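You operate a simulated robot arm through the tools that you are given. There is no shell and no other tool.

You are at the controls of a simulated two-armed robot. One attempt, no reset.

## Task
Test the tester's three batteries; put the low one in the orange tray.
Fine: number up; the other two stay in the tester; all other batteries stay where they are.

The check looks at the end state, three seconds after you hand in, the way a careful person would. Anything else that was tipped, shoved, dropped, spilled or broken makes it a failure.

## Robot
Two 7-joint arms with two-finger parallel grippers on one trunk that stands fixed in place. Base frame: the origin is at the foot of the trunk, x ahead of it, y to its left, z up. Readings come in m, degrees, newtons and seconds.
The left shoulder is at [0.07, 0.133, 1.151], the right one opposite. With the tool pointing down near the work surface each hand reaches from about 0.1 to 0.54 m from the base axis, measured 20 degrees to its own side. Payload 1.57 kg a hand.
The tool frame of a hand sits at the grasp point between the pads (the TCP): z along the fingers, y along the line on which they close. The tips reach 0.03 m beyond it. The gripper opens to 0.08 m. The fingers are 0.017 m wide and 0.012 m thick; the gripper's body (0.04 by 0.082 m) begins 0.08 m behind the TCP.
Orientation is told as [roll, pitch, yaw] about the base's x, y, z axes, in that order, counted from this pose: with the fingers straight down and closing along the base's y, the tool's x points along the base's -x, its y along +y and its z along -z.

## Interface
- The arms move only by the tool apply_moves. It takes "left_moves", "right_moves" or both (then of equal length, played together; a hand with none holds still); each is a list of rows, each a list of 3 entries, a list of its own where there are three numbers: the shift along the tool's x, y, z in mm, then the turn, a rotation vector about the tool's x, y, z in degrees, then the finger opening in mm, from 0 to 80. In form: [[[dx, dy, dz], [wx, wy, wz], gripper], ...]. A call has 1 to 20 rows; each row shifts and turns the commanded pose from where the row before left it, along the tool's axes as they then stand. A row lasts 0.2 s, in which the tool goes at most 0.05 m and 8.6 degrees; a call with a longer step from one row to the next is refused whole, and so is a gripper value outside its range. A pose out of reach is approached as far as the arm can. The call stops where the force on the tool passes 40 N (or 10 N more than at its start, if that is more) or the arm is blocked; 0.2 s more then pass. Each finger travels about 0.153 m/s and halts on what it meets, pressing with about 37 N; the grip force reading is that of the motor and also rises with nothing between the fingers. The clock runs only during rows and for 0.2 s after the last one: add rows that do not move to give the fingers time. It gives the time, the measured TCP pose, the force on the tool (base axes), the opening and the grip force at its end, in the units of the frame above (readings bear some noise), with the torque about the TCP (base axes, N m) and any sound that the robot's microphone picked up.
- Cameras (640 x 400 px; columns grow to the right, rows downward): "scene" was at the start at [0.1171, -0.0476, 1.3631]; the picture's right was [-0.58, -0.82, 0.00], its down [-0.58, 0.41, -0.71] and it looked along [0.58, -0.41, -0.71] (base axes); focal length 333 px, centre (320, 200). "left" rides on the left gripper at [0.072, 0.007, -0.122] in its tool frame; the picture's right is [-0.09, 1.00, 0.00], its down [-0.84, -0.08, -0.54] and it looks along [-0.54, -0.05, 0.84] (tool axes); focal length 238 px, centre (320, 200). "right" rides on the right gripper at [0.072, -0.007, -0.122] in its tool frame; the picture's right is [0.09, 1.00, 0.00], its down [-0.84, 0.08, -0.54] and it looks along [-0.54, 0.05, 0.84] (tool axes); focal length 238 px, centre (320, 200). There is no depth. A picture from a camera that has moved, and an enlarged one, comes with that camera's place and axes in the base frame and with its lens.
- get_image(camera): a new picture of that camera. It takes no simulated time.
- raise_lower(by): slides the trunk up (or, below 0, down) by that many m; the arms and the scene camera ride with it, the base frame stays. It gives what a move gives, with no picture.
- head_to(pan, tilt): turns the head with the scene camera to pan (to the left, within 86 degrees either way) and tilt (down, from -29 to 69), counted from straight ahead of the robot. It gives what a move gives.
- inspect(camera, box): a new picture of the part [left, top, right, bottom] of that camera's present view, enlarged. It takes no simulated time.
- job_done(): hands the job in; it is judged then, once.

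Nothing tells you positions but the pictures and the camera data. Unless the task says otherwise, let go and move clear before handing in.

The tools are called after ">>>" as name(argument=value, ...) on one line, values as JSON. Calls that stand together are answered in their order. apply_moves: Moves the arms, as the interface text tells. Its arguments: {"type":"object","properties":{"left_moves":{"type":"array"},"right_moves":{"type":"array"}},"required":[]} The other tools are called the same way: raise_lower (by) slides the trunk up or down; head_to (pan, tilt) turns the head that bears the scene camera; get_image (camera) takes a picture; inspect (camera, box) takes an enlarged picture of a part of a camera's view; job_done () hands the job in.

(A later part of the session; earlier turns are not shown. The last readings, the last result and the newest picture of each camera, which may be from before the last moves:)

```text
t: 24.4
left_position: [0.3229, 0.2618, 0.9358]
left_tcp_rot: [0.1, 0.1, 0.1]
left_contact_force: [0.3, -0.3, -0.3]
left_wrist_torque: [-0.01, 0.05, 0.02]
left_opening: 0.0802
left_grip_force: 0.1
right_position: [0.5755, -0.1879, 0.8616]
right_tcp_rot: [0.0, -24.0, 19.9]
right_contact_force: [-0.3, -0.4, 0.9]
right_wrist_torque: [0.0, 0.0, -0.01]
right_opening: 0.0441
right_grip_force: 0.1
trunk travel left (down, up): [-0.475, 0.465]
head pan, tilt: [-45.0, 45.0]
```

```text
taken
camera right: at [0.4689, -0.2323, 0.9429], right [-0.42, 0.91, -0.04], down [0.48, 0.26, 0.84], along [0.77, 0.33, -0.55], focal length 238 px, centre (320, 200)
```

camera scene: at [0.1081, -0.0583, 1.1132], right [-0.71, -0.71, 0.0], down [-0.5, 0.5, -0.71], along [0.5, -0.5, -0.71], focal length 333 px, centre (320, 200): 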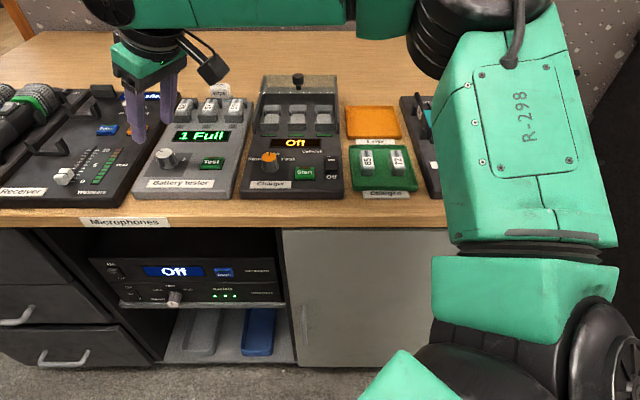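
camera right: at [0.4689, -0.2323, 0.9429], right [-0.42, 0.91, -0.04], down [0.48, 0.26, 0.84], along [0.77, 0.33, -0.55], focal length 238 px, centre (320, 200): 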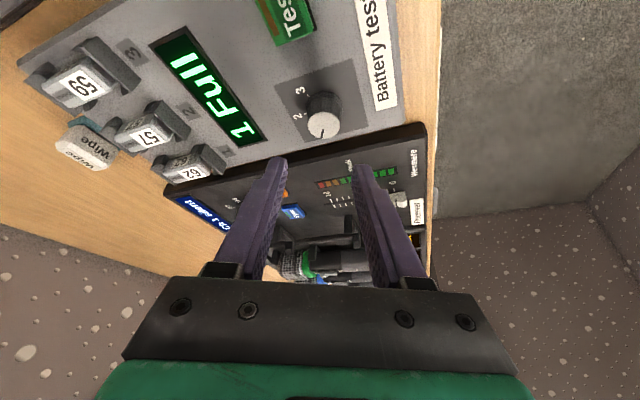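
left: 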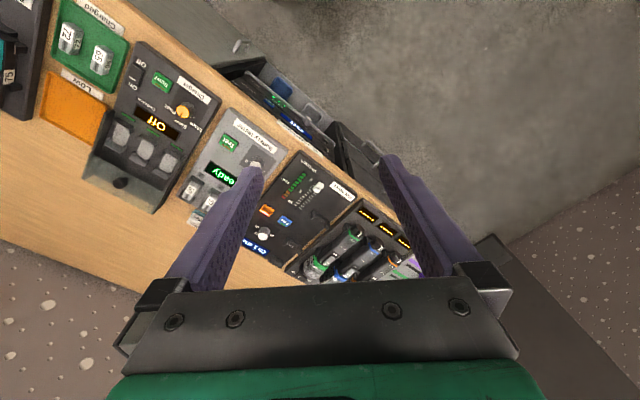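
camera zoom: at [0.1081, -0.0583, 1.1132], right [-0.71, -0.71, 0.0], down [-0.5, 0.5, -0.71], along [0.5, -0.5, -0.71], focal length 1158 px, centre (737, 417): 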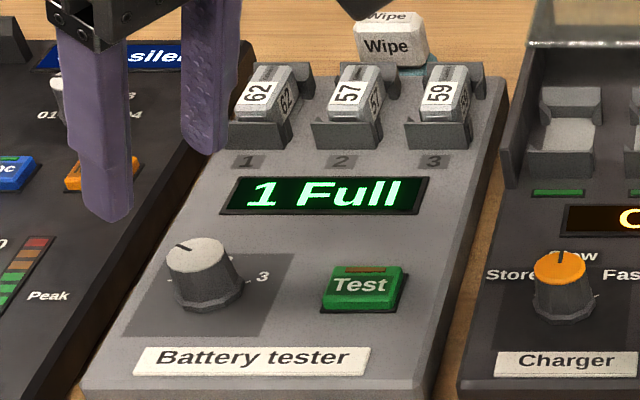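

The fingers are lined up over the knob. I'll lower straight down around it.

>>> apply_moves(right_moves=[[[6, 0, 13.5], [0, 0, 0], 44], [[6, 0, 13.5], [0, 0, 0], 44], [[6, 0, 13.5], [0, 0, 0], 44], [[4, 0, 9], [0, 0, 0], 44], [[2.3, 0, 4.9], [0, 0, 0], 44], [[0, 0, 0], [0, 0, 0], 44]])

>>> get_image(camera="scene")

>>> inspect(camera="scene", box=[120, 100, 230, 205])

>>> get_image(camera="right")

```text
t: 25.9
left_position: [0.3222, 0.2614, 0.9364]
left_tcp_rot: [0.0, -0.1, 0.2]
left_contact_force: [-0.4, 0.4, -0.3]
left_wrist_torque: [0.02, -0.03, 0.02]
left_opening: 0.0799
left_grip_force: 0.0
right_position: [0.5759, -0.1878, 0.8026]
right_tcp_rot: [0.0, -24.4, 19.9]
right_contact_force: [1.9, -1.5, 11.8]
right_wrist_torque: [0.21, -0.02, -0.24]
right_opening: 0.0428
right_grip_force: 0.0
trunk travel left (down, up): [-0.475, 0.465]
head pan, tilt: [-45.0, 45.0]
```

```text
taken
camera scene: at [0.1067, -0.0576, 1.1135], right [-0.71, -0.71, 0.0], down [-0.5, 0.5, -0.71], along [0.5, -0.5, -0.71], focal length 333 px, centre (320, 200)
```

scene: 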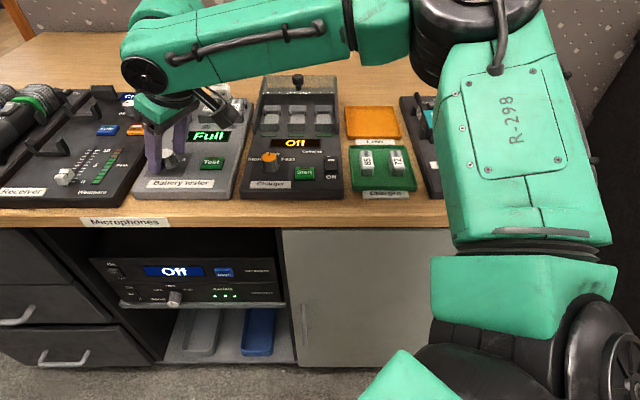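

```text
3.81 times, centred on (175, 152) of scene
camera zoom: at [0.1067, -0.0576, 1.1135], right [-0.71, -0.71, 0.0], down [-0.5, 0.5, -0.71], along [0.5, -0.5, -0.71], focal length 1268 px, centre (872, 381)
```

zoom: 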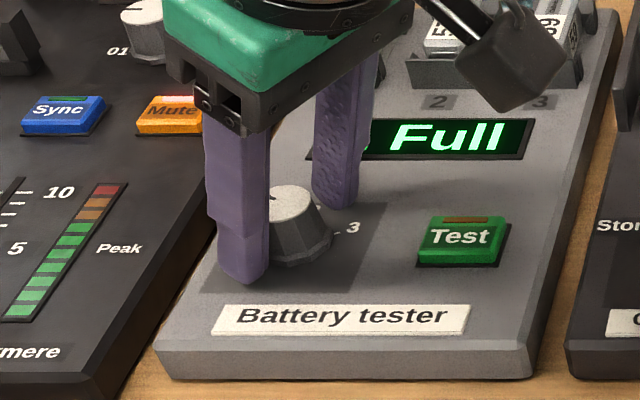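

```text
taken
camera right: at [0.468, -0.2334, 0.8836], right [-0.42, 0.91, -0.04], down [0.48, 0.26, 0.84], along [0.77, 0.33, -0.54], focal length 238 px, centre (320, 200)
```

right: 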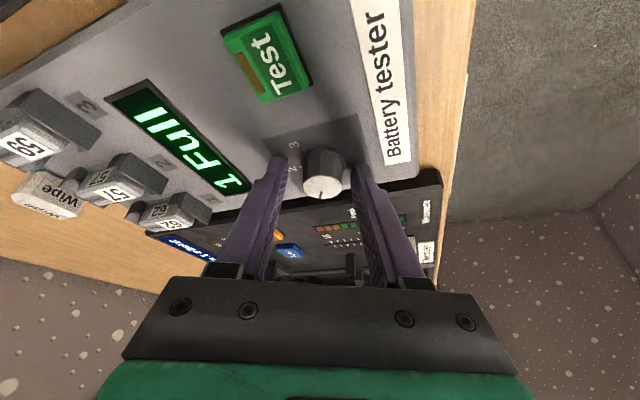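

The fingertips just touch the panel on both sides of the knob. I'll lift 2.5 mm and close on it.

>>> apply_moves(right_moves=[[[-1, 0, -2.3], [0, 0, 0], 44], [[0, 0, 0], [0, 0, 0], 32], [[0, 0, 0], [0, 0, 0], 20], [[0, 0, 0], [0, 0, 0], 10], [[0, 0, 0], [0, 0, 0], 10]])

>>> inspect(camera="scene", box=[120, 100, 230, 205])

>>> inspect(camera="right", box=[240, 100, 400, 220])

```text
t: 27.1
left_position: [0.3229, 0.263, 0.9353]
left_tcp_rot: [-0.1, -0.1, 0.1]
left_contact_force: [0.5, -0.6, -0.1]
left_wrist_torque: [-0.02, -0.01, -0.02]
left_opening: 0.0802
left_grip_force: 0.0
right_position: [0.5746, -0.1871, 0.8033]
right_tcp_rot: [0.0, -23.8, 20.0]
right_contact_force: [-9.6, 10.2, -5.2]
right_wrist_torque: [0.42, -0.04, 0.15]
right_opening: 0.0272
right_grip_force: 37.4
trunk travel left (down, up): [-0.475, 0.465]
head pan, tilt: [-45.0, 45.0]
```

```text
3.81 times, centred on (175, 152) of scene
camera zoom: at [0.1071, -0.0563, 1.1132], right [-0.71, -0.71, 0.0], down [-0.5, 0.5, -0.71], along [0.5, -0.5, -0.71], focal length 1268 px, centre (872, 381)
```

zoom: 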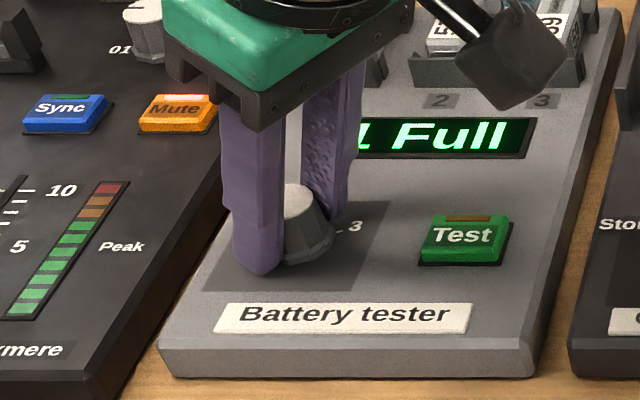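

```text
3.33 times, centred on (320, 160) of right
camera zoom: at [0.4673, -0.232, 0.8847], right [-0.42, 0.91, -0.04], down [0.49, 0.26, 0.83], along [0.77, 0.33, -0.55], focal length 794 px, centre (320, 333)
```

zoom: 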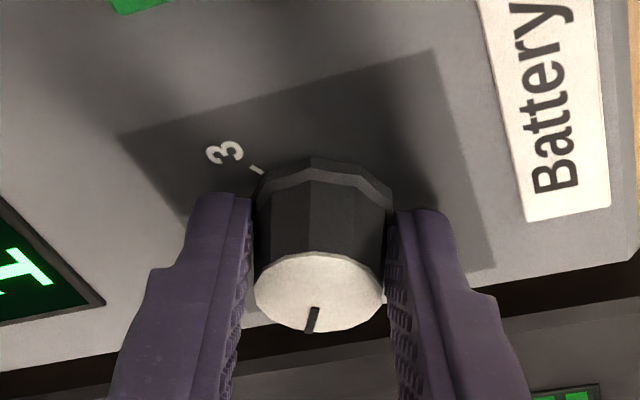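

The knob is gripped at 27 mm. I'll twist it clockwise about the vertical in small steps, starting with about 25°.

>>> apply_moves(right_moves=[[[0, 1.3, 0], [3.39, 0, 7.61], 10], [[0, 1.3, 0], [3.39, 0, 7.61], 10], [[0, 1.3, 0], [3.39, 0, 7.61], 10]])

>>> inspect(camera="right", box=[240, 100, 400, 220])

>>> inspect(camera="scene", box=[120, 100, 230, 205])

```text
t: 27.9
left_position: [0.3223, 0.262, 0.935]
left_tcp_rot: [-0.1, 0.0, 0.1]
left_contact_force: [-0.3, 0.0, -0.6]
left_wrist_torque: [-0.02, 0.0, 0.01]
left_opening: 0.0802
left_grip_force: 0.1
right_position: [0.5733, -0.1829, 0.8024]
right_tcp_rot: [0.1, -24.0, -5.2]
right_contact_force: [-11.5, 11.7, -9.7]
right_wrist_torque: [0.15, 0.29, 0.11]
right_opening: 0.027
right_grip_force: 38.0
trunk travel left (down, up): [-0.475, 0.465]
head pan, tilt: [-45.0, 45.0]
```

```text
3.33 times, centred on (320, 160) of right
camera zoom: at [0.4575, -0.1788, 0.8848], right [0.01, 1.0, -0.04], down [0.55, 0.03, 0.84], along [0.84, -0.03, -0.55], focal length 794 px, centre (320, 333)
```

zoom: 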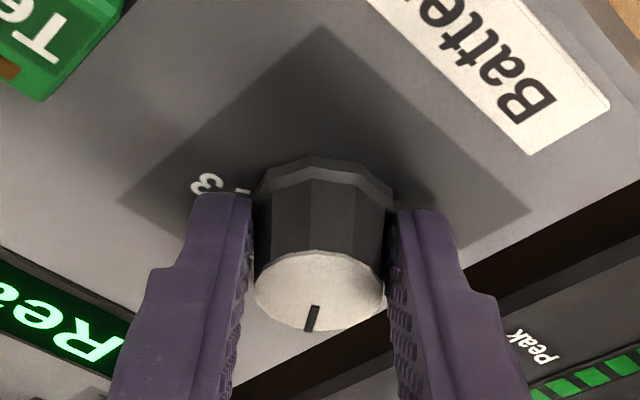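

```text
3.81 times, centred on (175, 152) of scene
camera zoom: at [0.1078, -0.0562, 1.1132], right [-0.71, -0.71, 0.0], down [-0.5, 0.5, -0.71], along [0.5, -0.5, -0.71], focal length 1268 px, centre (872, 381)
```

zoom: 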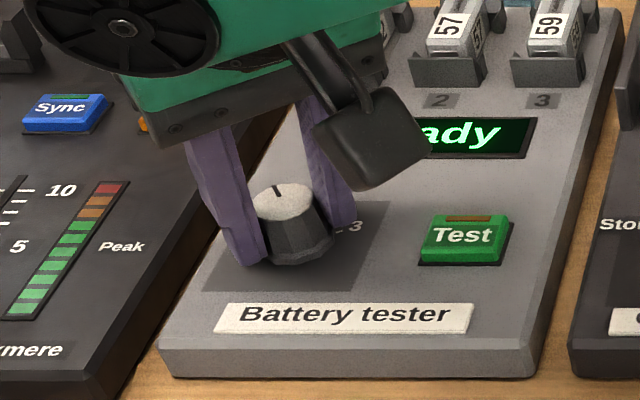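

The knob turned along with the hand by 25° and the display went back to "Ready". I'll continue about 28° more toward 2.

>>> apply_moves(right_moves=[[[0, 1.1, 0], [2.85, 0, 6.39], 10], [[0, 1.1, 0], [2.85, 0, 6.39], 10], [[0, 1.1, 0], [2.85, 0, 6.39], 10], [[0, 1.1, 0], [2.6, 0, 5.8], 10]])

>>> inspect(camera="right", box=[240, 100, 400, 220])

>>> inspect(camera="scene", box=[120, 100, 230, 205])

```text
t: 28.9
left_position: [0.3247, 0.264, 0.9355]
left_tcp_rot: [-0.1, 0.0, 0.2]
left_contact_force: [0.1, -0.3, 0.0]
left_wrist_torque: [0.0, 0.02, -0.03]
left_opening: 0.0802
left_grip_force: 0.0
right_position: [0.5745, -0.1793, 0.8025]
right_tcp_rot: [0.0, -24.0, -32.6]
right_contact_force: [-6.9, 11.7, -9.2]
right_wrist_torque: [0.54, 0.57, 0.02]
right_opening: 0.0272
right_grip_force: 37.8
trunk travel left (down, up): [-0.475, 0.465]
head pan, tilt: [-45.0, 45.0]
```

```text
3.33 times, centred on (320, 160) of right
camera zoom: at [0.4737, -0.1222, 0.8851], right [0.47, 0.88, -0.04], down [0.5, -0.23, 0.84], along [0.73, -0.41, -0.55], focal length 794 px, centre (320, 333)
```

zoom: 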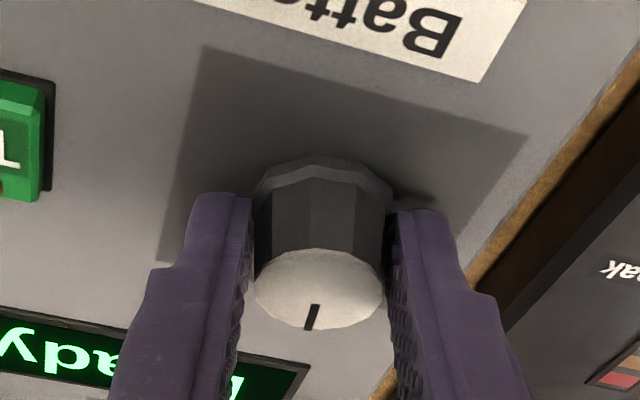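

```text
3.81 times, centred on (175, 152) of scene
camera zoom: at [0.1084, -0.0561, 1.1133], right [-0.71, -0.71, 0.0], down [-0.5, 0.5, -0.71], along [0.5, -0.5, -0.71], focal length 1268 px, centre (872, 381)
```

zoom: 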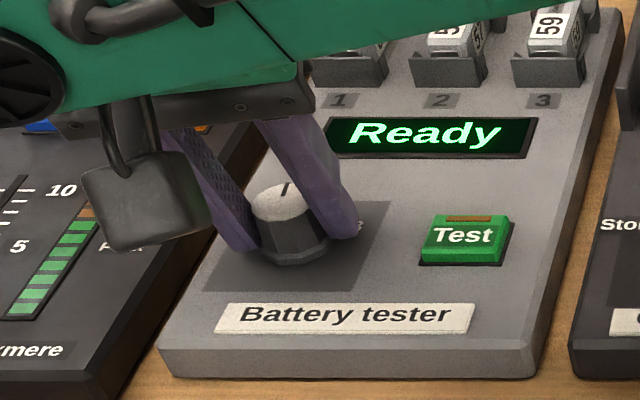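

The pointer now faces forward toward 2. I'll release, lift clear, and look at the knob and display.

>>> apply_moves(right_moves=[[[0, 0, 0], [0, 0, 0], 30], [[0, 0, 0], [0, 0, 0], 44], [[-8, 0, -18], [0, 0, 0], 44], [[-8, 0, -18], [0, 0, 0], 44], [[-8.4, 0, -18.8], [0, 0, 0], 30], [[5.4, -35.2, -2.4], [0, 0, 0], 10], [[5.4, -35.2, -2.4], [0, 0, 0], 0], [[0, 0, 0], [0, 0, 0], 0]])

>>> inspect(camera="scene", box=[120, 80, 260, 205])

>>> get_image(camera="right")

```text
t: 30.6
left_position: [0.3234, 0.263, 0.9343]
left_tcp_rot: [0.1, 0.0, 0.1]
left_contact_force: [0.5, 0.2, -0.1]
left_wrist_torque: [0.01, 0.02, -0.02]
left_opening: 0.08
left_grip_force: 0.1
right_position: [0.5274, -0.2343, 0.8613]
right_tcp_rot: [0.0, -24.0, -32.4]
right_contact_force: [0.7, 0.2, 0.5]
right_wrist_torque: [0.01, 0.0, -0.01]
right_opening: 0.0002
right_grip_force: 20.9
trunk travel left (down, up): [-0.475, 0.465]
head pan, tilt: [-45.0, 45.0]
```

```text
3.20 times, centred on (190, 142) of scene
camera zoom: at [0.1088, -0.0576, 1.1131], right [-0.71, -0.71, 0.0], down [-0.5, 0.5, -0.71], along [0.5, -0.5, -0.71], focal length 1065 px, centre (736, 384)
```

zoom: 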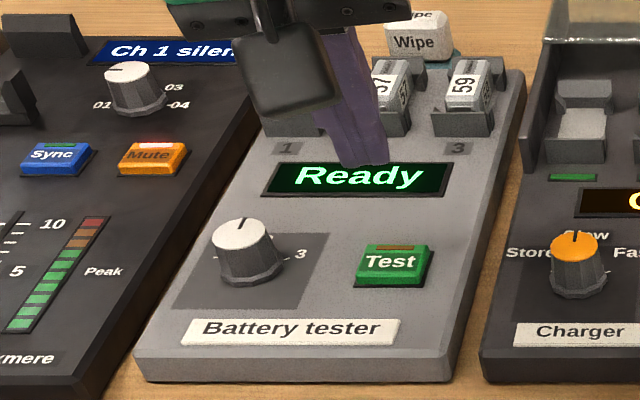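

```text
taken
camera right: at [0.4261, -0.1764, 0.9431], right [0.46, 0.89, -0.04], down [0.5, -0.23, 0.84], along [0.73, -0.41, -0.55], focal length 238 px, centre (320, 200)
```

right: 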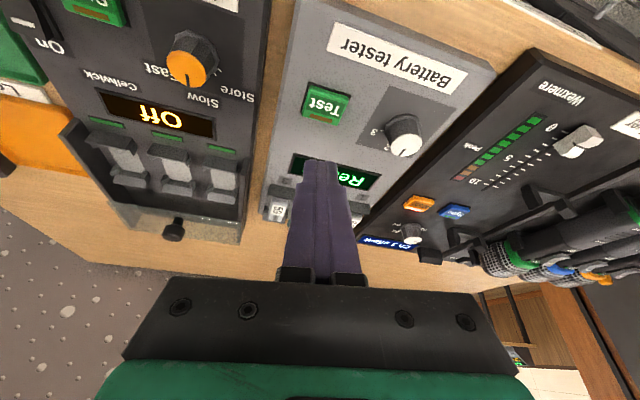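

The knob points about at 2. I'll lower onto Test with the tilted, closed fingers.

>>> apply_moves(right_moves=[[[6.1, 0, 13.7], [0, 0, 0], 0], [[6.1, 0, 13.7], [0, 0, 0], 0], [[6.1, 0, 13.7], [0, 0, 0], 0], [[1.6, 0, 3.7], [0, 0, 0], 0], [[0.8, 0, 1.8], [0, 0, 0], 0], [[0.8, 0, 1.8], [0, 0, 0], 0]])

>>> inspect(camera="scene", box=[120, 80, 260, 205])

>>> get_image(camera="right")

```text
t: 32.0
left_position: [0.3224, 0.2618, 0.9355]
left_tcp_rot: [0.1, 0.0, 0.1]
left_contact_force: [0.0, 0.6, 0.2]
left_wrist_torque: [-0.01, 0.03, -0.01]
left_opening: 0.08
left_grip_force: 0.1
right_position: [0.5274, -0.2341, 0.8114]
right_tcp_rot: [0.1, -24.1, -32.6]
right_contact_force: [0.4, 0.4, -0.3]
right_wrist_torque: [0.0, 0.01, 0.01]
right_opening: 0.0
right_grip_force: 21.1
trunk travel left (down, up): [-0.475, 0.465]
head pan, tilt: [-45.0, 45.0]
```

```text
3.20 times, centred on (190, 142) of scene
camera zoom: at [0.1082, -0.0579, 1.1132], right [-0.71, -0.71, 0.0], down [-0.5, 0.5, -0.71], along [0.5, -0.5, -0.71], focal length 1065 px, centre (736, 384)
```

zoom: 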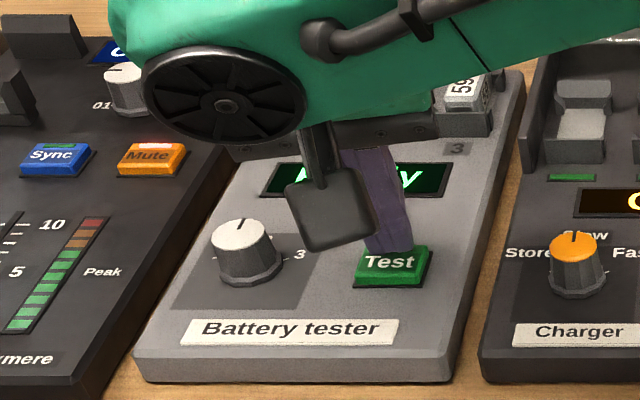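

```text
taken
camera right: at [0.4258, -0.1771, 0.8916], right [0.46, 0.89, -0.04], down [0.5, -0.23, 0.84], along [0.73, -0.41, -0.55], focal length 238 px, centre (320, 200)
```

right: 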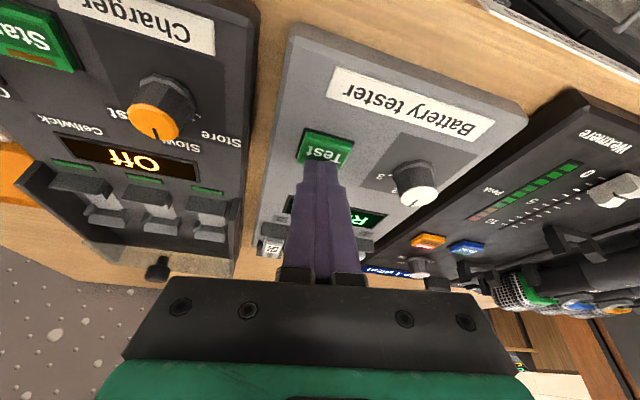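

The tip sits just above the button, a little toward its rear edge. I'll shift 4 mm back toward the robot and press.

>>> apply_moves(right_moves=[[[3.6, 0, -1.6], [0, 0, 0], 0], [[0.8, 0, 1.8], [0, 0, 0], 0], [[0.8, 0, 1.8], [0, 0, 0], 0], [[0.8, 0, 1.8], [0, 0, 0], 0]])

```text
t: 33.0
left_position: [0.3234, 0.2621, 0.9359]
left_tcp_rot: [0.1, -0.1, 0.1]
left_contact_force: [-0.6, 0.0, 0.1]
left_wrist_torque: [0.0, 0.03, 0.0]
left_opening: 0.08
left_grip_force: 0.1
right_position: [0.5244, -0.2317, 0.8061]
right_tcp_rot: [0.1, -24.4, -32.6]
right_contact_force: [4.5, -1.7, 7.4]
right_wrist_torque: [-0.07, -0.11, 0.01]
right_opening: 0.0002
right_grip_force: 21.5
trunk travel left (down, up): [-0.475, 0.465]
head pan, tilt: [-45.0, 45.0]
heard: click
```

There was a click. I'll lift off and read the display.

>>> apply_moves(right_moves=[[[-6.1, 0, -13.7], [0, 0, 0], 0], [[-8, 0, -18], [0, 0, 0], 0], [[-8, -10, -18], [0, 0, 0], 20]])

>>> inspect(camera="scene", box=[120, 80, 260, 205])

>>> get_image(camera="right")

```text
t: 33.9
left_position: [0.3227, 0.2608, 0.9366]
left_tcp_rot: [0.1, 0.0, 0.1]
left_contact_force: [-0.4, 0.2, 0.4]
left_wrist_torque: [0.0, -0.02, 0.01]
left_opening: 0.0802
left_grip_force: 0.1
right_position: [0.5166, -0.2396, 0.8601]
right_tcp_rot: [0.0, -24.1, -32.5]
right_contact_force: [-0.9, 0.0, -0.4]
right_wrist_torque: [0.0, 0.02, 0.02]
right_opening: 0.02
right_grip_force: 0.1
trunk travel left (down, up): [-0.475, 0.465]
head pan, tilt: [-45.0, 45.0]
```

```text
3.20 times, centred on (190, 142) of scene
camera zoom: at [0.1077, -0.0583, 1.1132], right [-0.71, -0.71, 0.0], down [-0.5, 0.5, -0.71], along [0.5, -0.5, -0.71], focal length 1065 px, centre (736, 384)
```

zoom: 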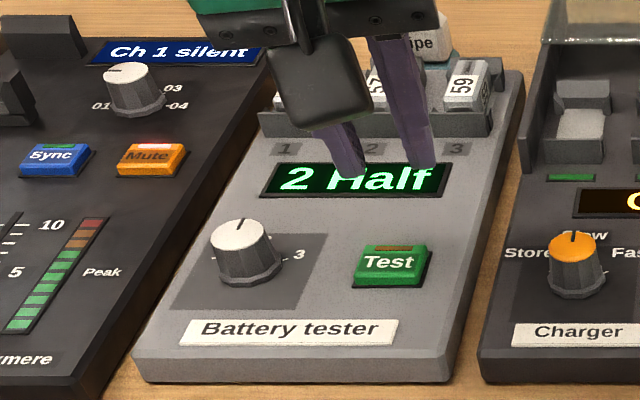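

```text
taken
camera right: at [0.4156, -0.1825, 0.9413], right [0.46, 0.89, -0.04], down [0.5, -0.23, 0.84], along [0.73, -0.41, -0.55], focal length 238 px, centre (320, 200)
```

right: 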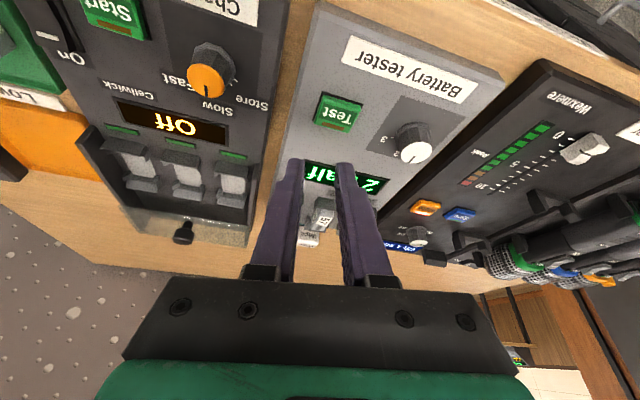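

Slot 2 (57) reads Half. Next I'll turn the hand back to yaw +20 and return above the knob to set it to 3.

>>> apply_moves(right_moves=[[[0, 0, 0], [-3.05, 0, -6.85], 44], [[0, 0, 0], [-3.05, 0, -6.85], 44], [[0, 0, 0], [-3.05, 0, -6.85], 44], [[0, 0, 0], [-3.05, 0, -6.85], 44], [[0, 0, 0], [-3.05, 0, -6.85], 44], [[0, 0, 0], [-3.05, 0, -6.85], 44], [[0, 0, 0], [-3.05, 0, -6.85], 44], [[-22.2, 9.8, 9.9], [0, 0, 0], 44], [[-22.2, 9.8, 9.9], [0, 0, 0], 44], [[-22.2, 9.8, 9.9], [0, 0, 0], 44], [[0, 0, 0], [0, 0, 0], 44]])

>>> inspect(camera="scene", box=[120, 80, 260, 205])

```text
t: 36.2
left_position: [0.3235, 0.2613, 0.936]
left_tcp_rot: [0.0, 0.0, 0.1]
left_contact_force: [-0.4, 0.2, -0.3]
left_wrist_torque: [0.03, 0.0, 0.02]
left_opening: 0.0797
left_grip_force: 0.1
right_position: [0.5767, -0.1891, 0.8586]
right_tcp_rot: [0.0, -24.2, 20.1]
right_contact_force: [0.2, -0.7, 0.4]
right_wrist_torque: [-0.02, 0.0, 0.0]
right_opening: 0.0439
right_grip_force: 0.0
trunk travel left (down, up): [-0.475, 0.465]
head pan, tilt: [-45.0, 45.0]
```

```text
3.20 times, centred on (190, 142) of scene
camera zoom: at [0.1077, -0.0585, 1.1132], right [-0.71, -0.71, 0.0], down [-0.5, 0.5, -0.71], along [0.5, -0.5, -0.71], focal length 1065 px, centre (736, 384)
```

zoom: 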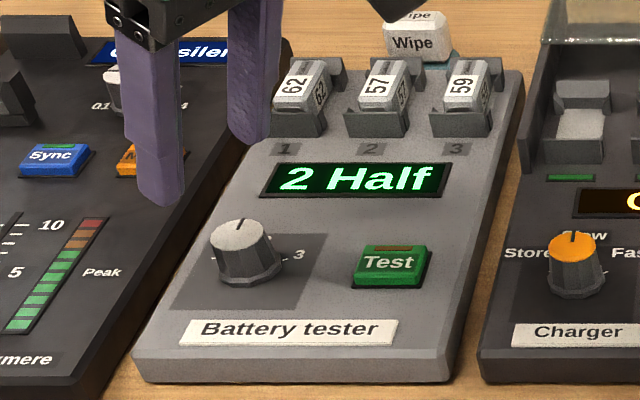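

The hand is in place, so I'll lower around the knob and close on it.

>>> apply_moves(right_moves=[[[6, 2, 13.5], [0, 0, 0], 44], [[6, 0, 13.5], [0, 0, 0], 44], [[6, 0, 13.5], [0, 0, 0], 44], [[4, 0, 9], [0, 0, 0], 44], [[0, 0, 0], [0, 0, 0], 32], [[0, 0, 0], [0, 0, 0], 20], [[0, 0, 0], [0, 0, 0], 10], [[0, 0, 0], [0, 0, 0], 10]])

>>> inspect(camera="scene", box=[120, 100, 230, 205])

>>> inspect(camera="right", box=[240, 100, 400, 220])

```text
t: 38.0
left_position: [0.3227, 0.2613, 0.9354]
left_tcp_rot: [0.0, -0.1, 0.2]
left_contact_force: [0.5, -0.1, -0.6]
left_wrist_torque: [-0.02, 0.02, -0.02]
left_opening: 0.0802
left_grip_force: 0.0
right_position: [0.5781, -0.1848, 0.8054]
right_tcp_rot: [0.0, -24.1, 20.1]
right_contact_force: [0.2, 0.2, -1.8]
right_wrist_torque: [0.11, -0.31, -0.01]
right_opening: 0.0272
right_grip_force: 38.0
trunk travel left (down, up): [-0.475, 0.465]
head pan, tilt: [-45.0, 45.0]
```

```text
3.81 times, centred on (175, 152) of scene
camera zoom: at [0.1083, -0.0581, 1.1131], right [-0.71, -0.71, 0.0], down [-0.5, 0.5, -0.71], along [0.5, -0.5, -0.71], focal length 1268 px, centre (872, 381)
```

zoom: 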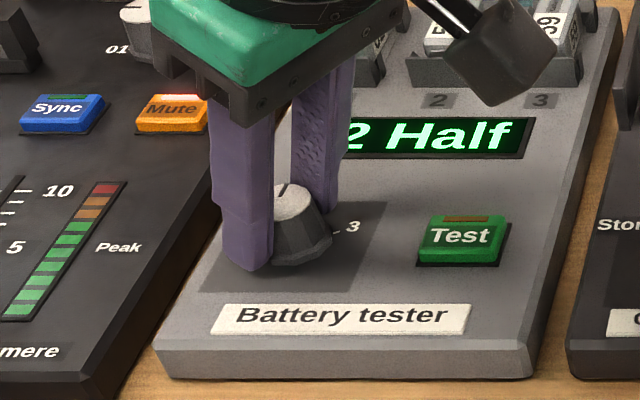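

```text
3.33 times, centred on (320, 160) of right
camera zoom: at [0.4703, -0.231, 0.8858], right [-0.42, 0.91, -0.04], down [0.48, 0.26, 0.84], along [0.77, 0.33, -0.55], focal length 794 px, centre (320, 333)
```

zoom: 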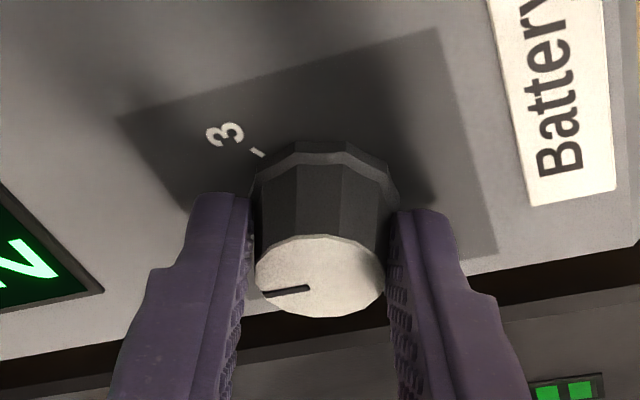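

It's gripped with almost no side load. I'll twist about 53° clockwise toward 3.

>>> apply_moves(right_moves=[[[0, 1.2, 0], [3.09, 0, 6.94], 10], [[0, 1.2, 0], [3.09, 0, 6.94], 10], [[0, 1.2, 0], [3.09, 0, 6.94], 10], [[0, 1.2, 0], [3.09, 0, 6.94], 10], [[0, 1.2, 0], [3.09, 0, 6.94], 10], [[0, 1.2, 0], [3.09, 0, 6.94], 10], [[0, 1.2, 0], [3.09, 0, 6.94], 10]])

>>> inspect(camera="scene", box=[120, 100, 230, 205])

>>> inspect(camera="right", box=[240, 100, 400, 220])

```text
t: 39.6
left_position: [0.3236, 0.2593, 0.937]
left_tcp_rot: [0.1, 0.0, 0.1]
left_contact_force: [-0.2, 0.5, -0.1]
left_wrist_torque: [0.02, 0.01, 0.0]
left_opening: 0.0802
left_grip_force: 0.1
right_position: [0.5769, -0.1789, 0.804]
right_tcp_rot: [0.1, -24.1, -33.4]
right_contact_force: [2.8, -16.1, 8.9]
right_wrist_torque: [-0.17, 0.42, 0.21]
right_opening: 0.0271
right_grip_force: 37.6
trunk travel left (down, up): [-0.475, 0.465]
head pan, tilt: [-45.0, 45.0]
```

```text
3.81 times, centred on (175, 152) of scene
camera zoom: at [0.1074, -0.0607, 1.1132], right [-0.71, -0.71, 0.0], down [-0.5, 0.5, -0.71], along [0.5, -0.5, -0.71], focal length 1268 px, centre (872, 381)
```

zoom: 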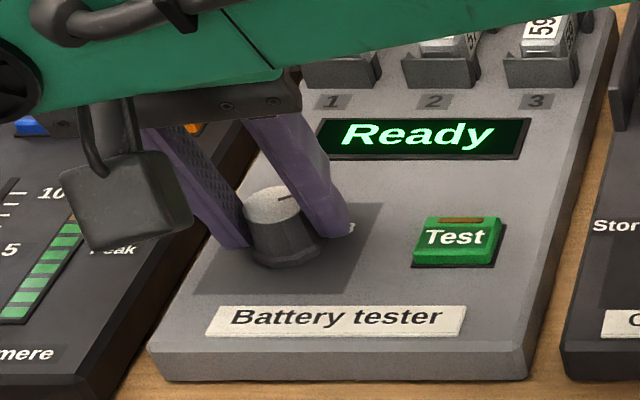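

```text
3.33 times, centred on (320, 160) of right
camera zoom: at [0.4756, -0.1218, 0.886], right [0.48, 0.88, -0.04], down [0.5, -0.24, 0.84], along [0.73, -0.42, -0.55], focal length 794 px, centre (320, 333)
```

zoom: 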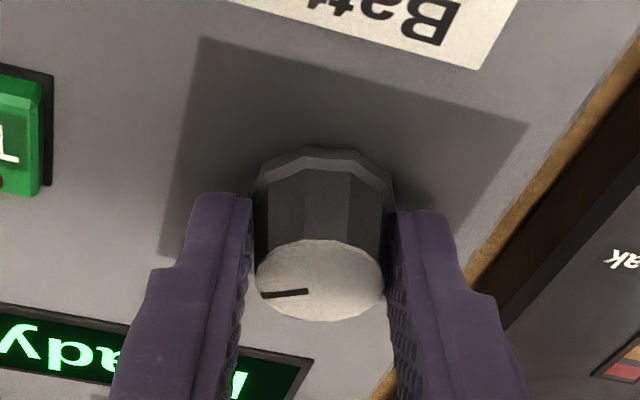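

The pointer has moved to 3. I'll release, lift, and go above Test again.

>>> apply_moves(right_moves=[[[0, 0, 0], [0, 0, 0], 30], [[0, 0, 0], [0, 0, 0], 44], [[-8, 0, -18], [0, 0, 0], 44], [[-8, 0, -18], [0, 0, 0], 44], [[-7.6, 0, -17], [0, 0, 0], 30], [[7, -36.4, -3.1], [0, 0, 0], 10], [[7, -36.4, -3.1], [0, 0, 0], 0], [[0, 0, 0], [0, 0, 0], 0]])

>>> inspect(camera="scene", box=[120, 80, 260, 205])

```text
t: 41.5
left_position: [0.3239, 0.2626, 0.9354]
left_tcp_rot: [0.0, 0.0, 0.0]
left_contact_force: [0.8, 0.5, -0.2]
left_wrist_torque: [0.0, 0.0, 0.01]
left_opening: 0.0801
left_grip_force: 0.1
right_position: [0.5229, -0.2266, 0.8637]
right_tcp_rot: [0.0, -24.0, -33.0]
right_contact_force: [0.0, 0.5, -0.8]
right_wrist_torque: [-0.02, 0.02, -0.01]
right_opening: 0.0
right_grip_force: 21.2
trunk travel left (down, up): [-0.475, 0.465]
head pan, tilt: [-45.0, 45.0]
```

```text
3.20 times, centred on (190, 142) of scene
camera zoom: at [0.1088, -0.0576, 1.1131], right [-0.71, -0.71, 0.0], down [-0.5, 0.5, -0.71], along [0.5, -0.5, -0.71], focal length 1065 px, centre (736, 384)
```

zoom: 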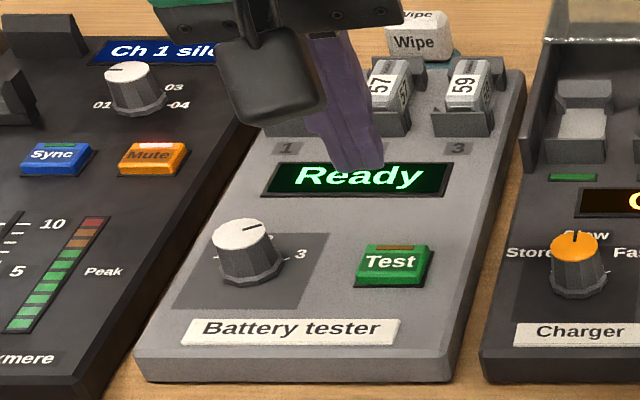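

I'll shift slightly to centre and press Test.

>>> apply_moves(right_moves=[[[-4.9, -3.5, 2.2], [0, 0, 0], 0], [[7.3, 0, 16.3], [0, 0, 0], 0], [[7.3, 0, 16.3], [0, 0, 0], 0], [[5.2, 0, 11.7], [0, 0, 0], 0], [[2, 0, 4.5], [0, 0, 0], 0], [[0.8, 0, 1.8], [0, 0, 0], 0], [[0.8, 0, 1.8], [0, 0, 0], 0]])

```text
t: 43.0
left_position: [0.3224, 0.2625, 0.9357]
left_tcp_rot: [0.0, 0.0, 0.0]
left_contact_force: [0.0, -0.5, -0.2]
left_wrist_torque: [0.0, -0.01, -0.04]
left_opening: 0.08
left_grip_force: 0.0
right_position: [0.5264, -0.2356, 0.8057]
right_tcp_rot: [0.2, -24.1, -33.3]
right_contact_force: [2.0, -0.2, 7.6]
right_wrist_torque: [-0.05, -0.11, 0.0]
right_opening: 0.0
right_grip_force: 21.1
trunk travel left (down, up): [-0.475, 0.465]
head pan, tilt: [-45.0, 45.0]
heard: click
```

It clicked. I'll lift clear and read the display.

>>> apply_moves(right_moves=[[[-6.1, 0, -13.7], [0, 0, 0], 0], [[-8, 0, -18], [0, 0, 0], 0], [[-8, -20, -18], [0, 0, 0], 20], [[-12, -20, -27], [0, 0, 0], 36]])

>>> inspect(camera="scene", box=[120, 80, 260, 205])

>>> get_image(camera="right")

```text
t: 44.0
left_position: [0.3223, 0.2623, 0.9359]
left_tcp_rot: [-0.1, 0.0, 0.1]
left_contact_force: [-0.1, -0.1, 0.2]
left_wrist_torque: [-0.06, 0.0, 0.0]
left_opening: 0.0798
left_grip_force: 0.2
right_position: [0.5051, -0.2685, 0.8893]
right_tcp_rot: [0.1, -24.1, -33.1]
right_contact_force: [-0.6, -0.2, -0.8]
right_wrist_torque: [-0.02, 0.0, 0.0]
right_opening: 0.0359
right_grip_force: 0.0
trunk travel left (down, up): [-0.475, 0.465]
head pan, tilt: [-45.0, 45.0]
```

```text
3.20 times, centred on (190, 142) of scene
camera zoom: at [0.1074, -0.0579, 1.1132], right [-0.71, -0.71, 0.0], down [-0.5, 0.5, -0.71], along [0.5, -0.5, -0.71], focal length 1065 px, centre (736, 384)
```

zoom: 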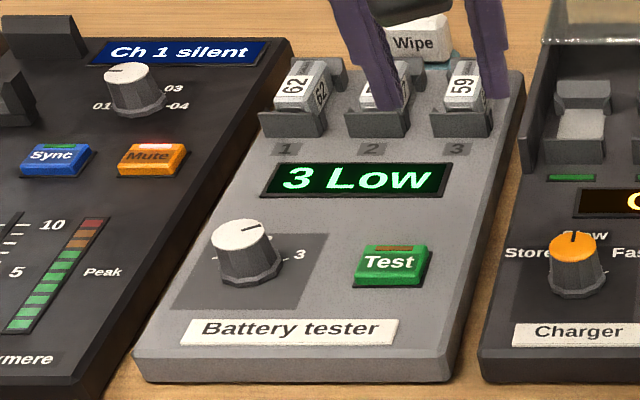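

```text
taken
camera right: at [0.4037, -0.2106, 0.9705], right [0.47, 0.88, -0.04], down [0.5, -0.23, 0.84], along [0.73, -0.41, -0.55], focal length 238 px, centre (320, 200)
```

right: 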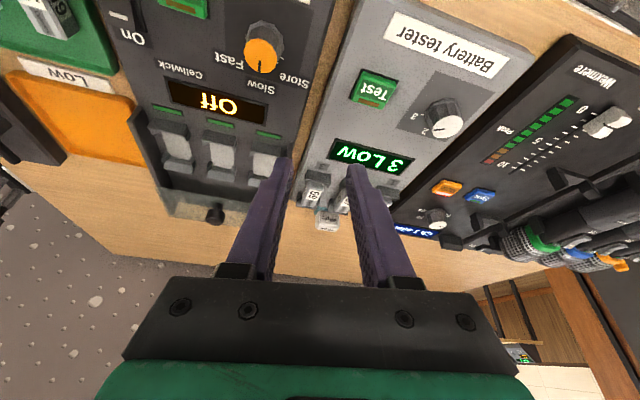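

Slot 3 (59) reads Low, so battery 59 goes to the orange tray. I'll pull the hand aside and set yaw to -45 so I can study slot 3 and the battery closely.

>>> apply_moves(right_moves=[[[0, -30, -20], [2.44, 0, 5.48], 40], [[0, -35, -20], [2.44, 0, 5.48], 40], [[0, -35, -10], [0, 0, 0], 40], [[0, -20, 0], [0, 0, 0], 40]])

>>> inspect(camera="scene", box=[185, 80, 265, 130])

>>> get_image(camera="scene")

>>> get_image(camera="right")

```text
t: 45.0
left_position: [0.3231, 0.2611, 0.9353]
left_tcp_rot: [0.0, 0.0, 0.1]
left_contact_force: [-0.7, 0.4, 0.2]
left_wrist_torque: [-0.02, 0.01, 0.03]
left_opening: 0.0799
left_grip_force: 0.1
right_position: [0.4114, -0.3489, 0.933]
right_tcp_rot: [0.1, -24.0, -45.2]
right_contact_force: [0.8, -0.5, -0.5]
right_wrist_torque: [0.02, 0.0, -0.02]
right_opening: 0.0401
right_grip_force: 0.1
trunk travel left (down, up): [-0.475, 0.465]
head pan, tilt: [-45.0, 45.0]
```

```text
8.00 times, centred on (225, 105) of scene
camera zoom: at [0.108, -0.0583, 1.1132], right [-0.71, -0.71, 0.0], down [-0.5, 0.5, -0.71], along [0.5, -0.5, -0.71], focal length 2662 px, centre (1080, 960)
```

zoom: 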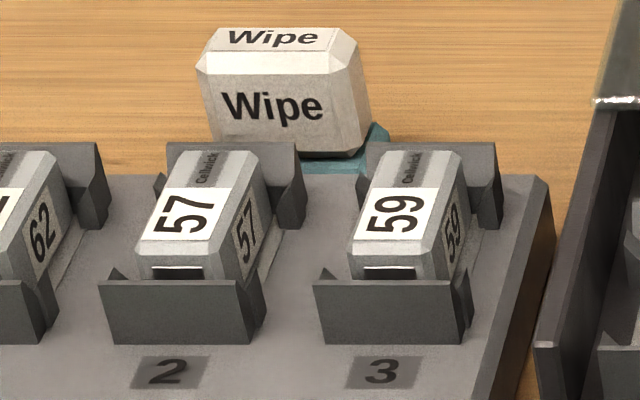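

```text
taken
camera scene: at [0.108, -0.0583, 1.1132], right [-0.71, -0.71, 0.0], down [-0.5, 0.5, -0.71], along [0.5, -0.5, -0.71], focal length 333 px, centre (320, 200)
```

scene: 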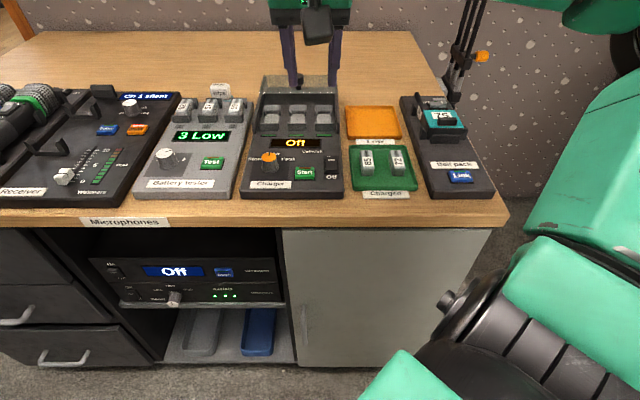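

```text
taken
camera right: at [0.325, -0.271, 1.0148], right [0.65, 0.76, -0.04], down [0.44, -0.33, 0.84], along [0.63, -0.56, -0.55], focal length 238 px, centre (320, 200)
```

right: 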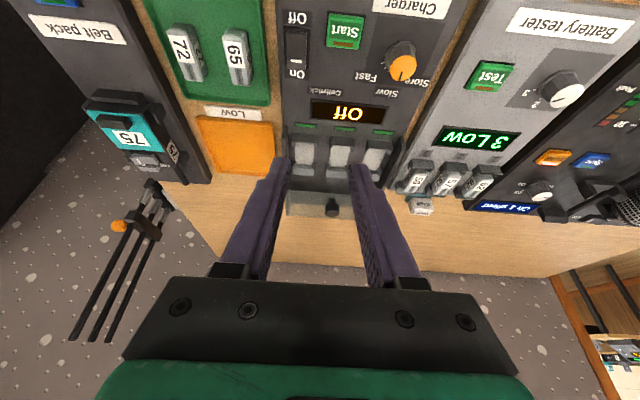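

Battery 59's top is near z 0.795, centred near u = -0.196 and v = 0.69 in bench coordinates (base about [0.626, -0.349]), and it is open at the sides between the cradle ends. I'll tilt to 30° and test the reach by hovering above it.

>>> apply_moves(right_moves=[[[0, 0, 0], [0, -6, 0], 38], [[-19.7, 30.4, 24.7], [0, 0, 0], 38], [[-19.7, 30.4, 24.7], [0, 0, 0], 38], [[-19.7, 30.4, 24.7], [0, 0, 0], 38], [[-19.7, 30.4, 24.7], [0, 0, 0], 38], [[-19.7, 30.4, 24.7], [0, 0, 0], 38], [[0, 0, 0], [0, 0, 0], 38]])

>>> get_image(camera="scene")

>>> get_image(camera="right")

```text
t: 46.6
left_position: [0.3213, 0.2617, 0.9367]
left_tcp_rot: [-0.1, -0.1, 0.1]
left_contact_force: [-1.0, -0.5, -0.9]
left_wrist_torque: [-0.03, -0.02, 0.0]
left_opening: 0.0799
left_grip_force: 0.1
right_position: [0.6231, -0.3446, 0.8773]
right_tcp_rot: [0.1, -30.2, -45.2]
right_contact_force: [-0.4, 0.7, -0.6]
right_wrist_torque: [0.01, -0.03, -0.01]
right_opening: 0.038
right_grip_force: 0.0
trunk travel left (down, up): [-0.475, 0.465]
head pan, tilt: [-45.0, 45.0]
```

```text
taken
camera scene: at [0.107, -0.0578, 1.1133], right [-0.71, -0.71, 0.0], down [-0.5, 0.5, -0.71], along [0.5, -0.5, -0.71], focal length 333 px, centre (320, 200)
```

scene: 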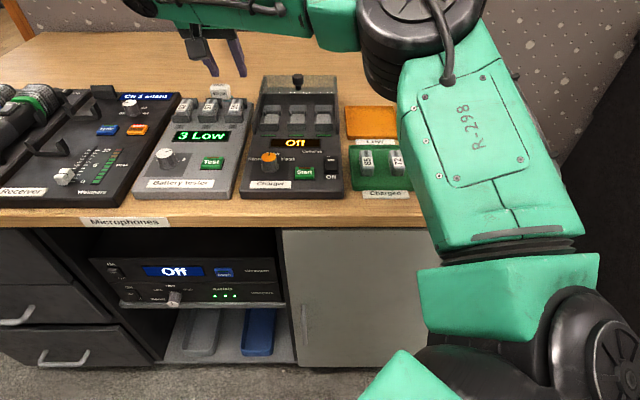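

```text
taken
camera right: at [0.5298, -0.2617, 0.9464], right [0.65, 0.76, -0.04], down [0.37, -0.27, 0.89], along [0.66, -0.59, -0.46], focal length 238 px, centre (320, 200)
```

right: 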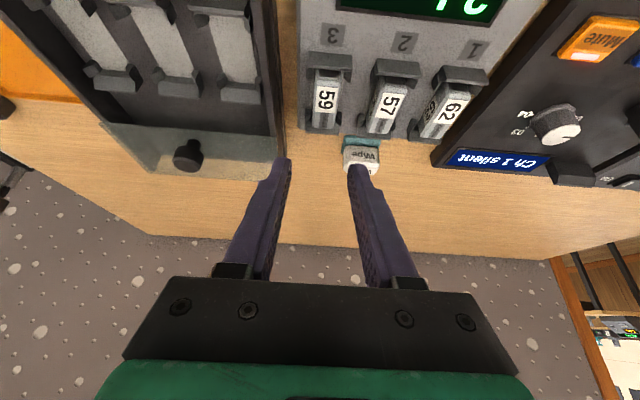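

The hover pose is in reach. I'll zoom the wrist camera to check the sideways alignment with battery 59.

>>> inspect(camera="right", box=[260, 40, 420, 180])

>>> inspect(camera="scene", box=[170, 30, 270, 130])

```text
2.86 times, centred on (340, 110) of right
camera zoom: at [0.5298, -0.2617, 0.9464], right [0.65, 0.76, -0.04], down [0.37, -0.27, 0.89], along [0.66, -0.59, -0.46], focal length 681 px, centre (263, 457)
```

zoom: 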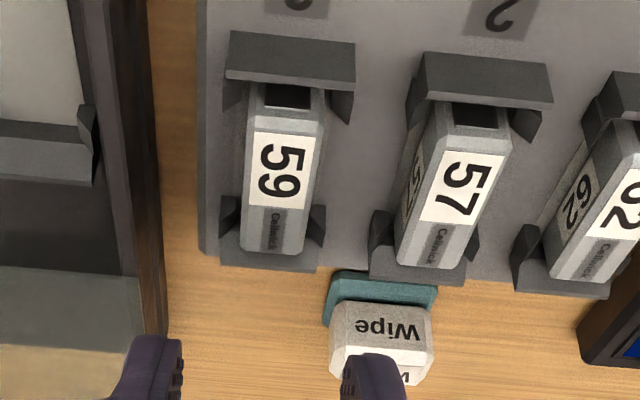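

```text
4.00 times, centred on (220, 80) of scene
camera zoom: at [0.107, -0.0578, 1.1133], right [-0.71, -0.71, 0.0], down [-0.5, 0.5, -0.71], along [0.5, -0.5, -0.71], focal length 1331 px, centre (720, 680)
```

zoom: 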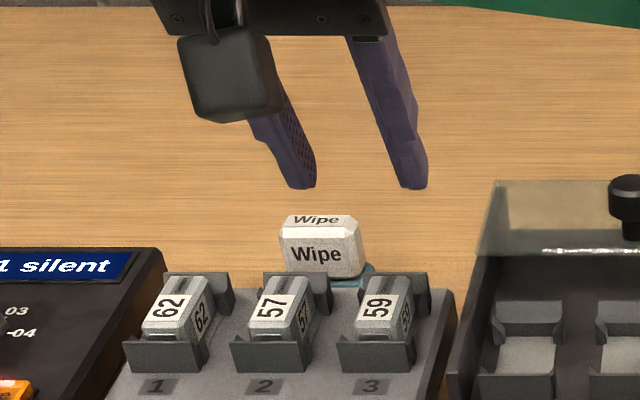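

Alignment is within about 1 mm and the fingers have clearance on both sides. I'll narrow the opening to 34 mm and lower part way.

>>> apply_moves(right_moves=[[[8, 0, 13.8], [0, 0, 0], 34], [[8, 0, 13.8], [0, 0, 0], 34], [[8, 0, 13.8], [0, 0, 0], 34], [[0, 0, 0], [0, 0, 0], 34]])

>>> inspect(camera="right", box=[240, 60, 400, 180])

>>> inspect(camera="scene", box=[170, 50, 270, 130])

>>> get_image(camera="scene")

```text
t: 47.6
left_position: [0.3238, 0.2613, 0.9348]
left_tcp_rot: [0.0, 0.0, 0.1]
left_contact_force: [-0.5, 0.3, -0.2]
left_wrist_torque: [-0.01, 0.02, -0.02]
left_opening: 0.08
left_grip_force: 0.0
right_position: [0.6208, -0.3444, 0.8304]
right_tcp_rot: [0.0, -30.2, -45.2]
right_contact_force: [-0.4, 0.9, -0.8]
right_wrist_torque: [-0.01, 0.01, 0.02]
right_opening: 0.0339
right_grip_force: 0.1
trunk travel left (down, up): [-0.475, 0.465]
head pan, tilt: [-45.0, 45.0]
```

```text
3.33 times, centred on (320, 120) of right
camera zoom: at [0.5292, -0.2614, 0.8993], right [0.65, 0.76, -0.05], down [0.37, -0.27, 0.89], along [0.66, -0.59, -0.46], focal length 794 px, centre (320, 467)
```

zoom: 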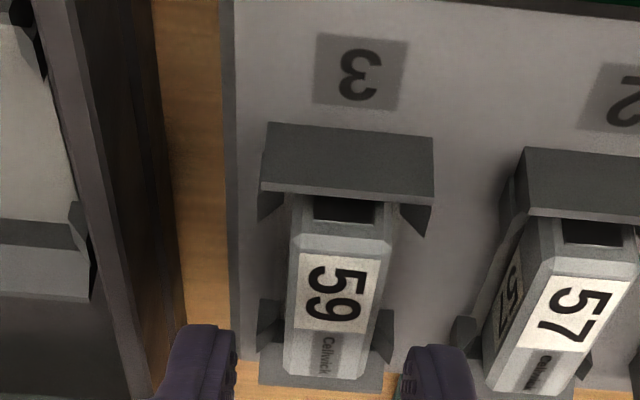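

```text
5.00 times, centred on (220, 90) of scene
camera zoom: at [0.1081, -0.0579, 1.1132], right [-0.71, -0.71, 0.0], down [-0.5, 0.5, -0.71], along [0.5, -0.5, -0.71], focal length 1664 px, centre (820, 750)
```

zoom: 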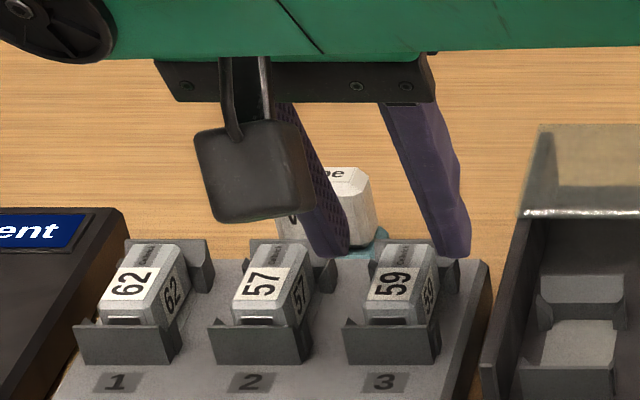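

```text
taken
camera scene: at [0.1081, -0.0579, 1.1132], right [-0.71, -0.71, 0.0], down [-0.5, 0.5, -0.71], along [0.5, -0.5, -0.71], focal length 333 px, centre (320, 200)
```

scene: 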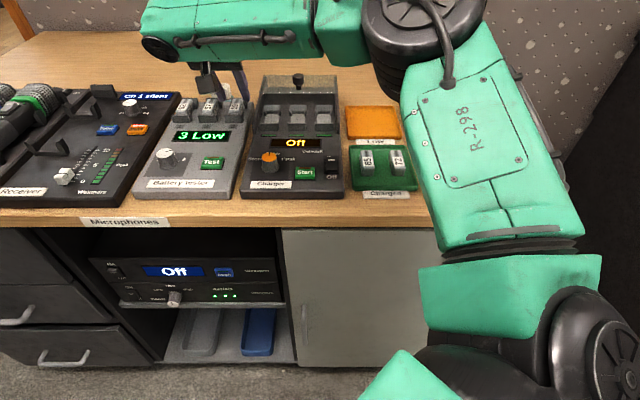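

The battery sits about 1 mm toward the tool's +y side. I'll make that small correction and go down to grasp height in small steps.

>>> apply_moves(right_moves=[[[2.3, 1.2, 6.4], [0, 0, 0], 34], [[3, 0, 5.8], [0, 0, 0], 34], [[3, 0, 5.5], [0, 0, 0], 34], [[2.8, 0, 5.2], [0, 0, 0], 34], [[0, 0, 0], [0, 0, 0], 34]])

>>> inspect(camera="right", box=[240, 100, 400, 220])

>>> inspect(camera="scene", box=[170, 50, 270, 130])

```text
t: 48.9
left_position: [0.323, 0.2606, 0.9362]
left_tcp_rot: [0.0, 0.1, 0.1]
left_contact_force: [-0.4, 0.1, 0.2]
left_wrist_torque: [0.04, 0.01, 0.02]
left_opening: 0.0801
left_grip_force: 0.0
right_position: [0.6262, -0.3462, 0.8045]
right_tcp_rot: [-0.1, -30.1, -45.1]
right_contact_force: [1.2, -0.1, 0.3]
right_wrist_torque: [0.01, 0.03, 0.02]
right_opening: 0.0338
right_grip_force: 0.1
trunk travel left (down, up): [-0.475, 0.465]
head pan, tilt: [-45.0, 45.0]
```

```text
3.33 times, centred on (320, 160) of right
camera zoom: at [0.533, -0.2627, 0.8735], right [0.65, 0.76, -0.05], down [0.37, -0.27, 0.89], along [0.66, -0.59, -0.46], focal length 794 px, centre (320, 333)
```

zoom: 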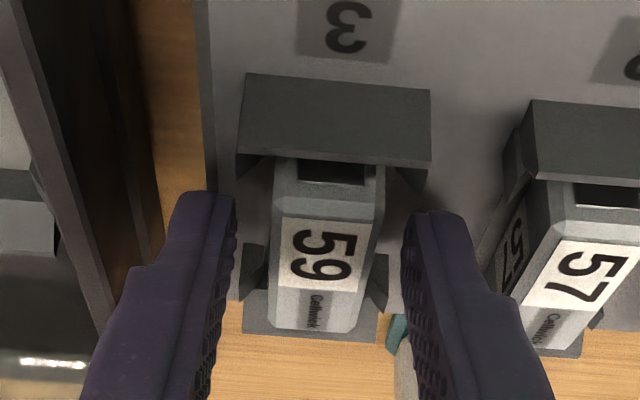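

```text
5.00 times, centred on (220, 90) of scene
camera zoom: at [0.1082, -0.058, 1.1132], right [-0.71, -0.71, 0.0], down [-0.5, 0.5, -0.71], along [0.5, -0.5, -0.71], focal length 1664 px, centre (820, 750)
```

zoom: 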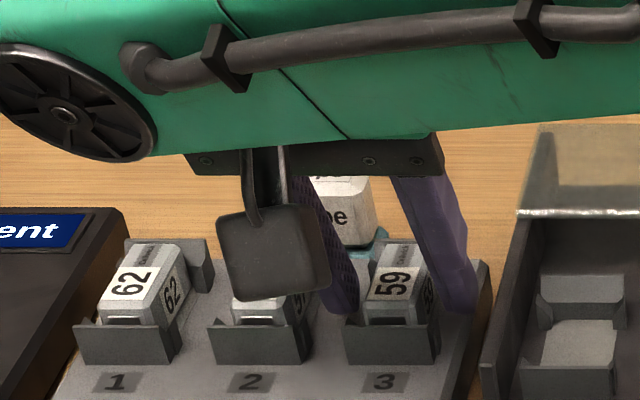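

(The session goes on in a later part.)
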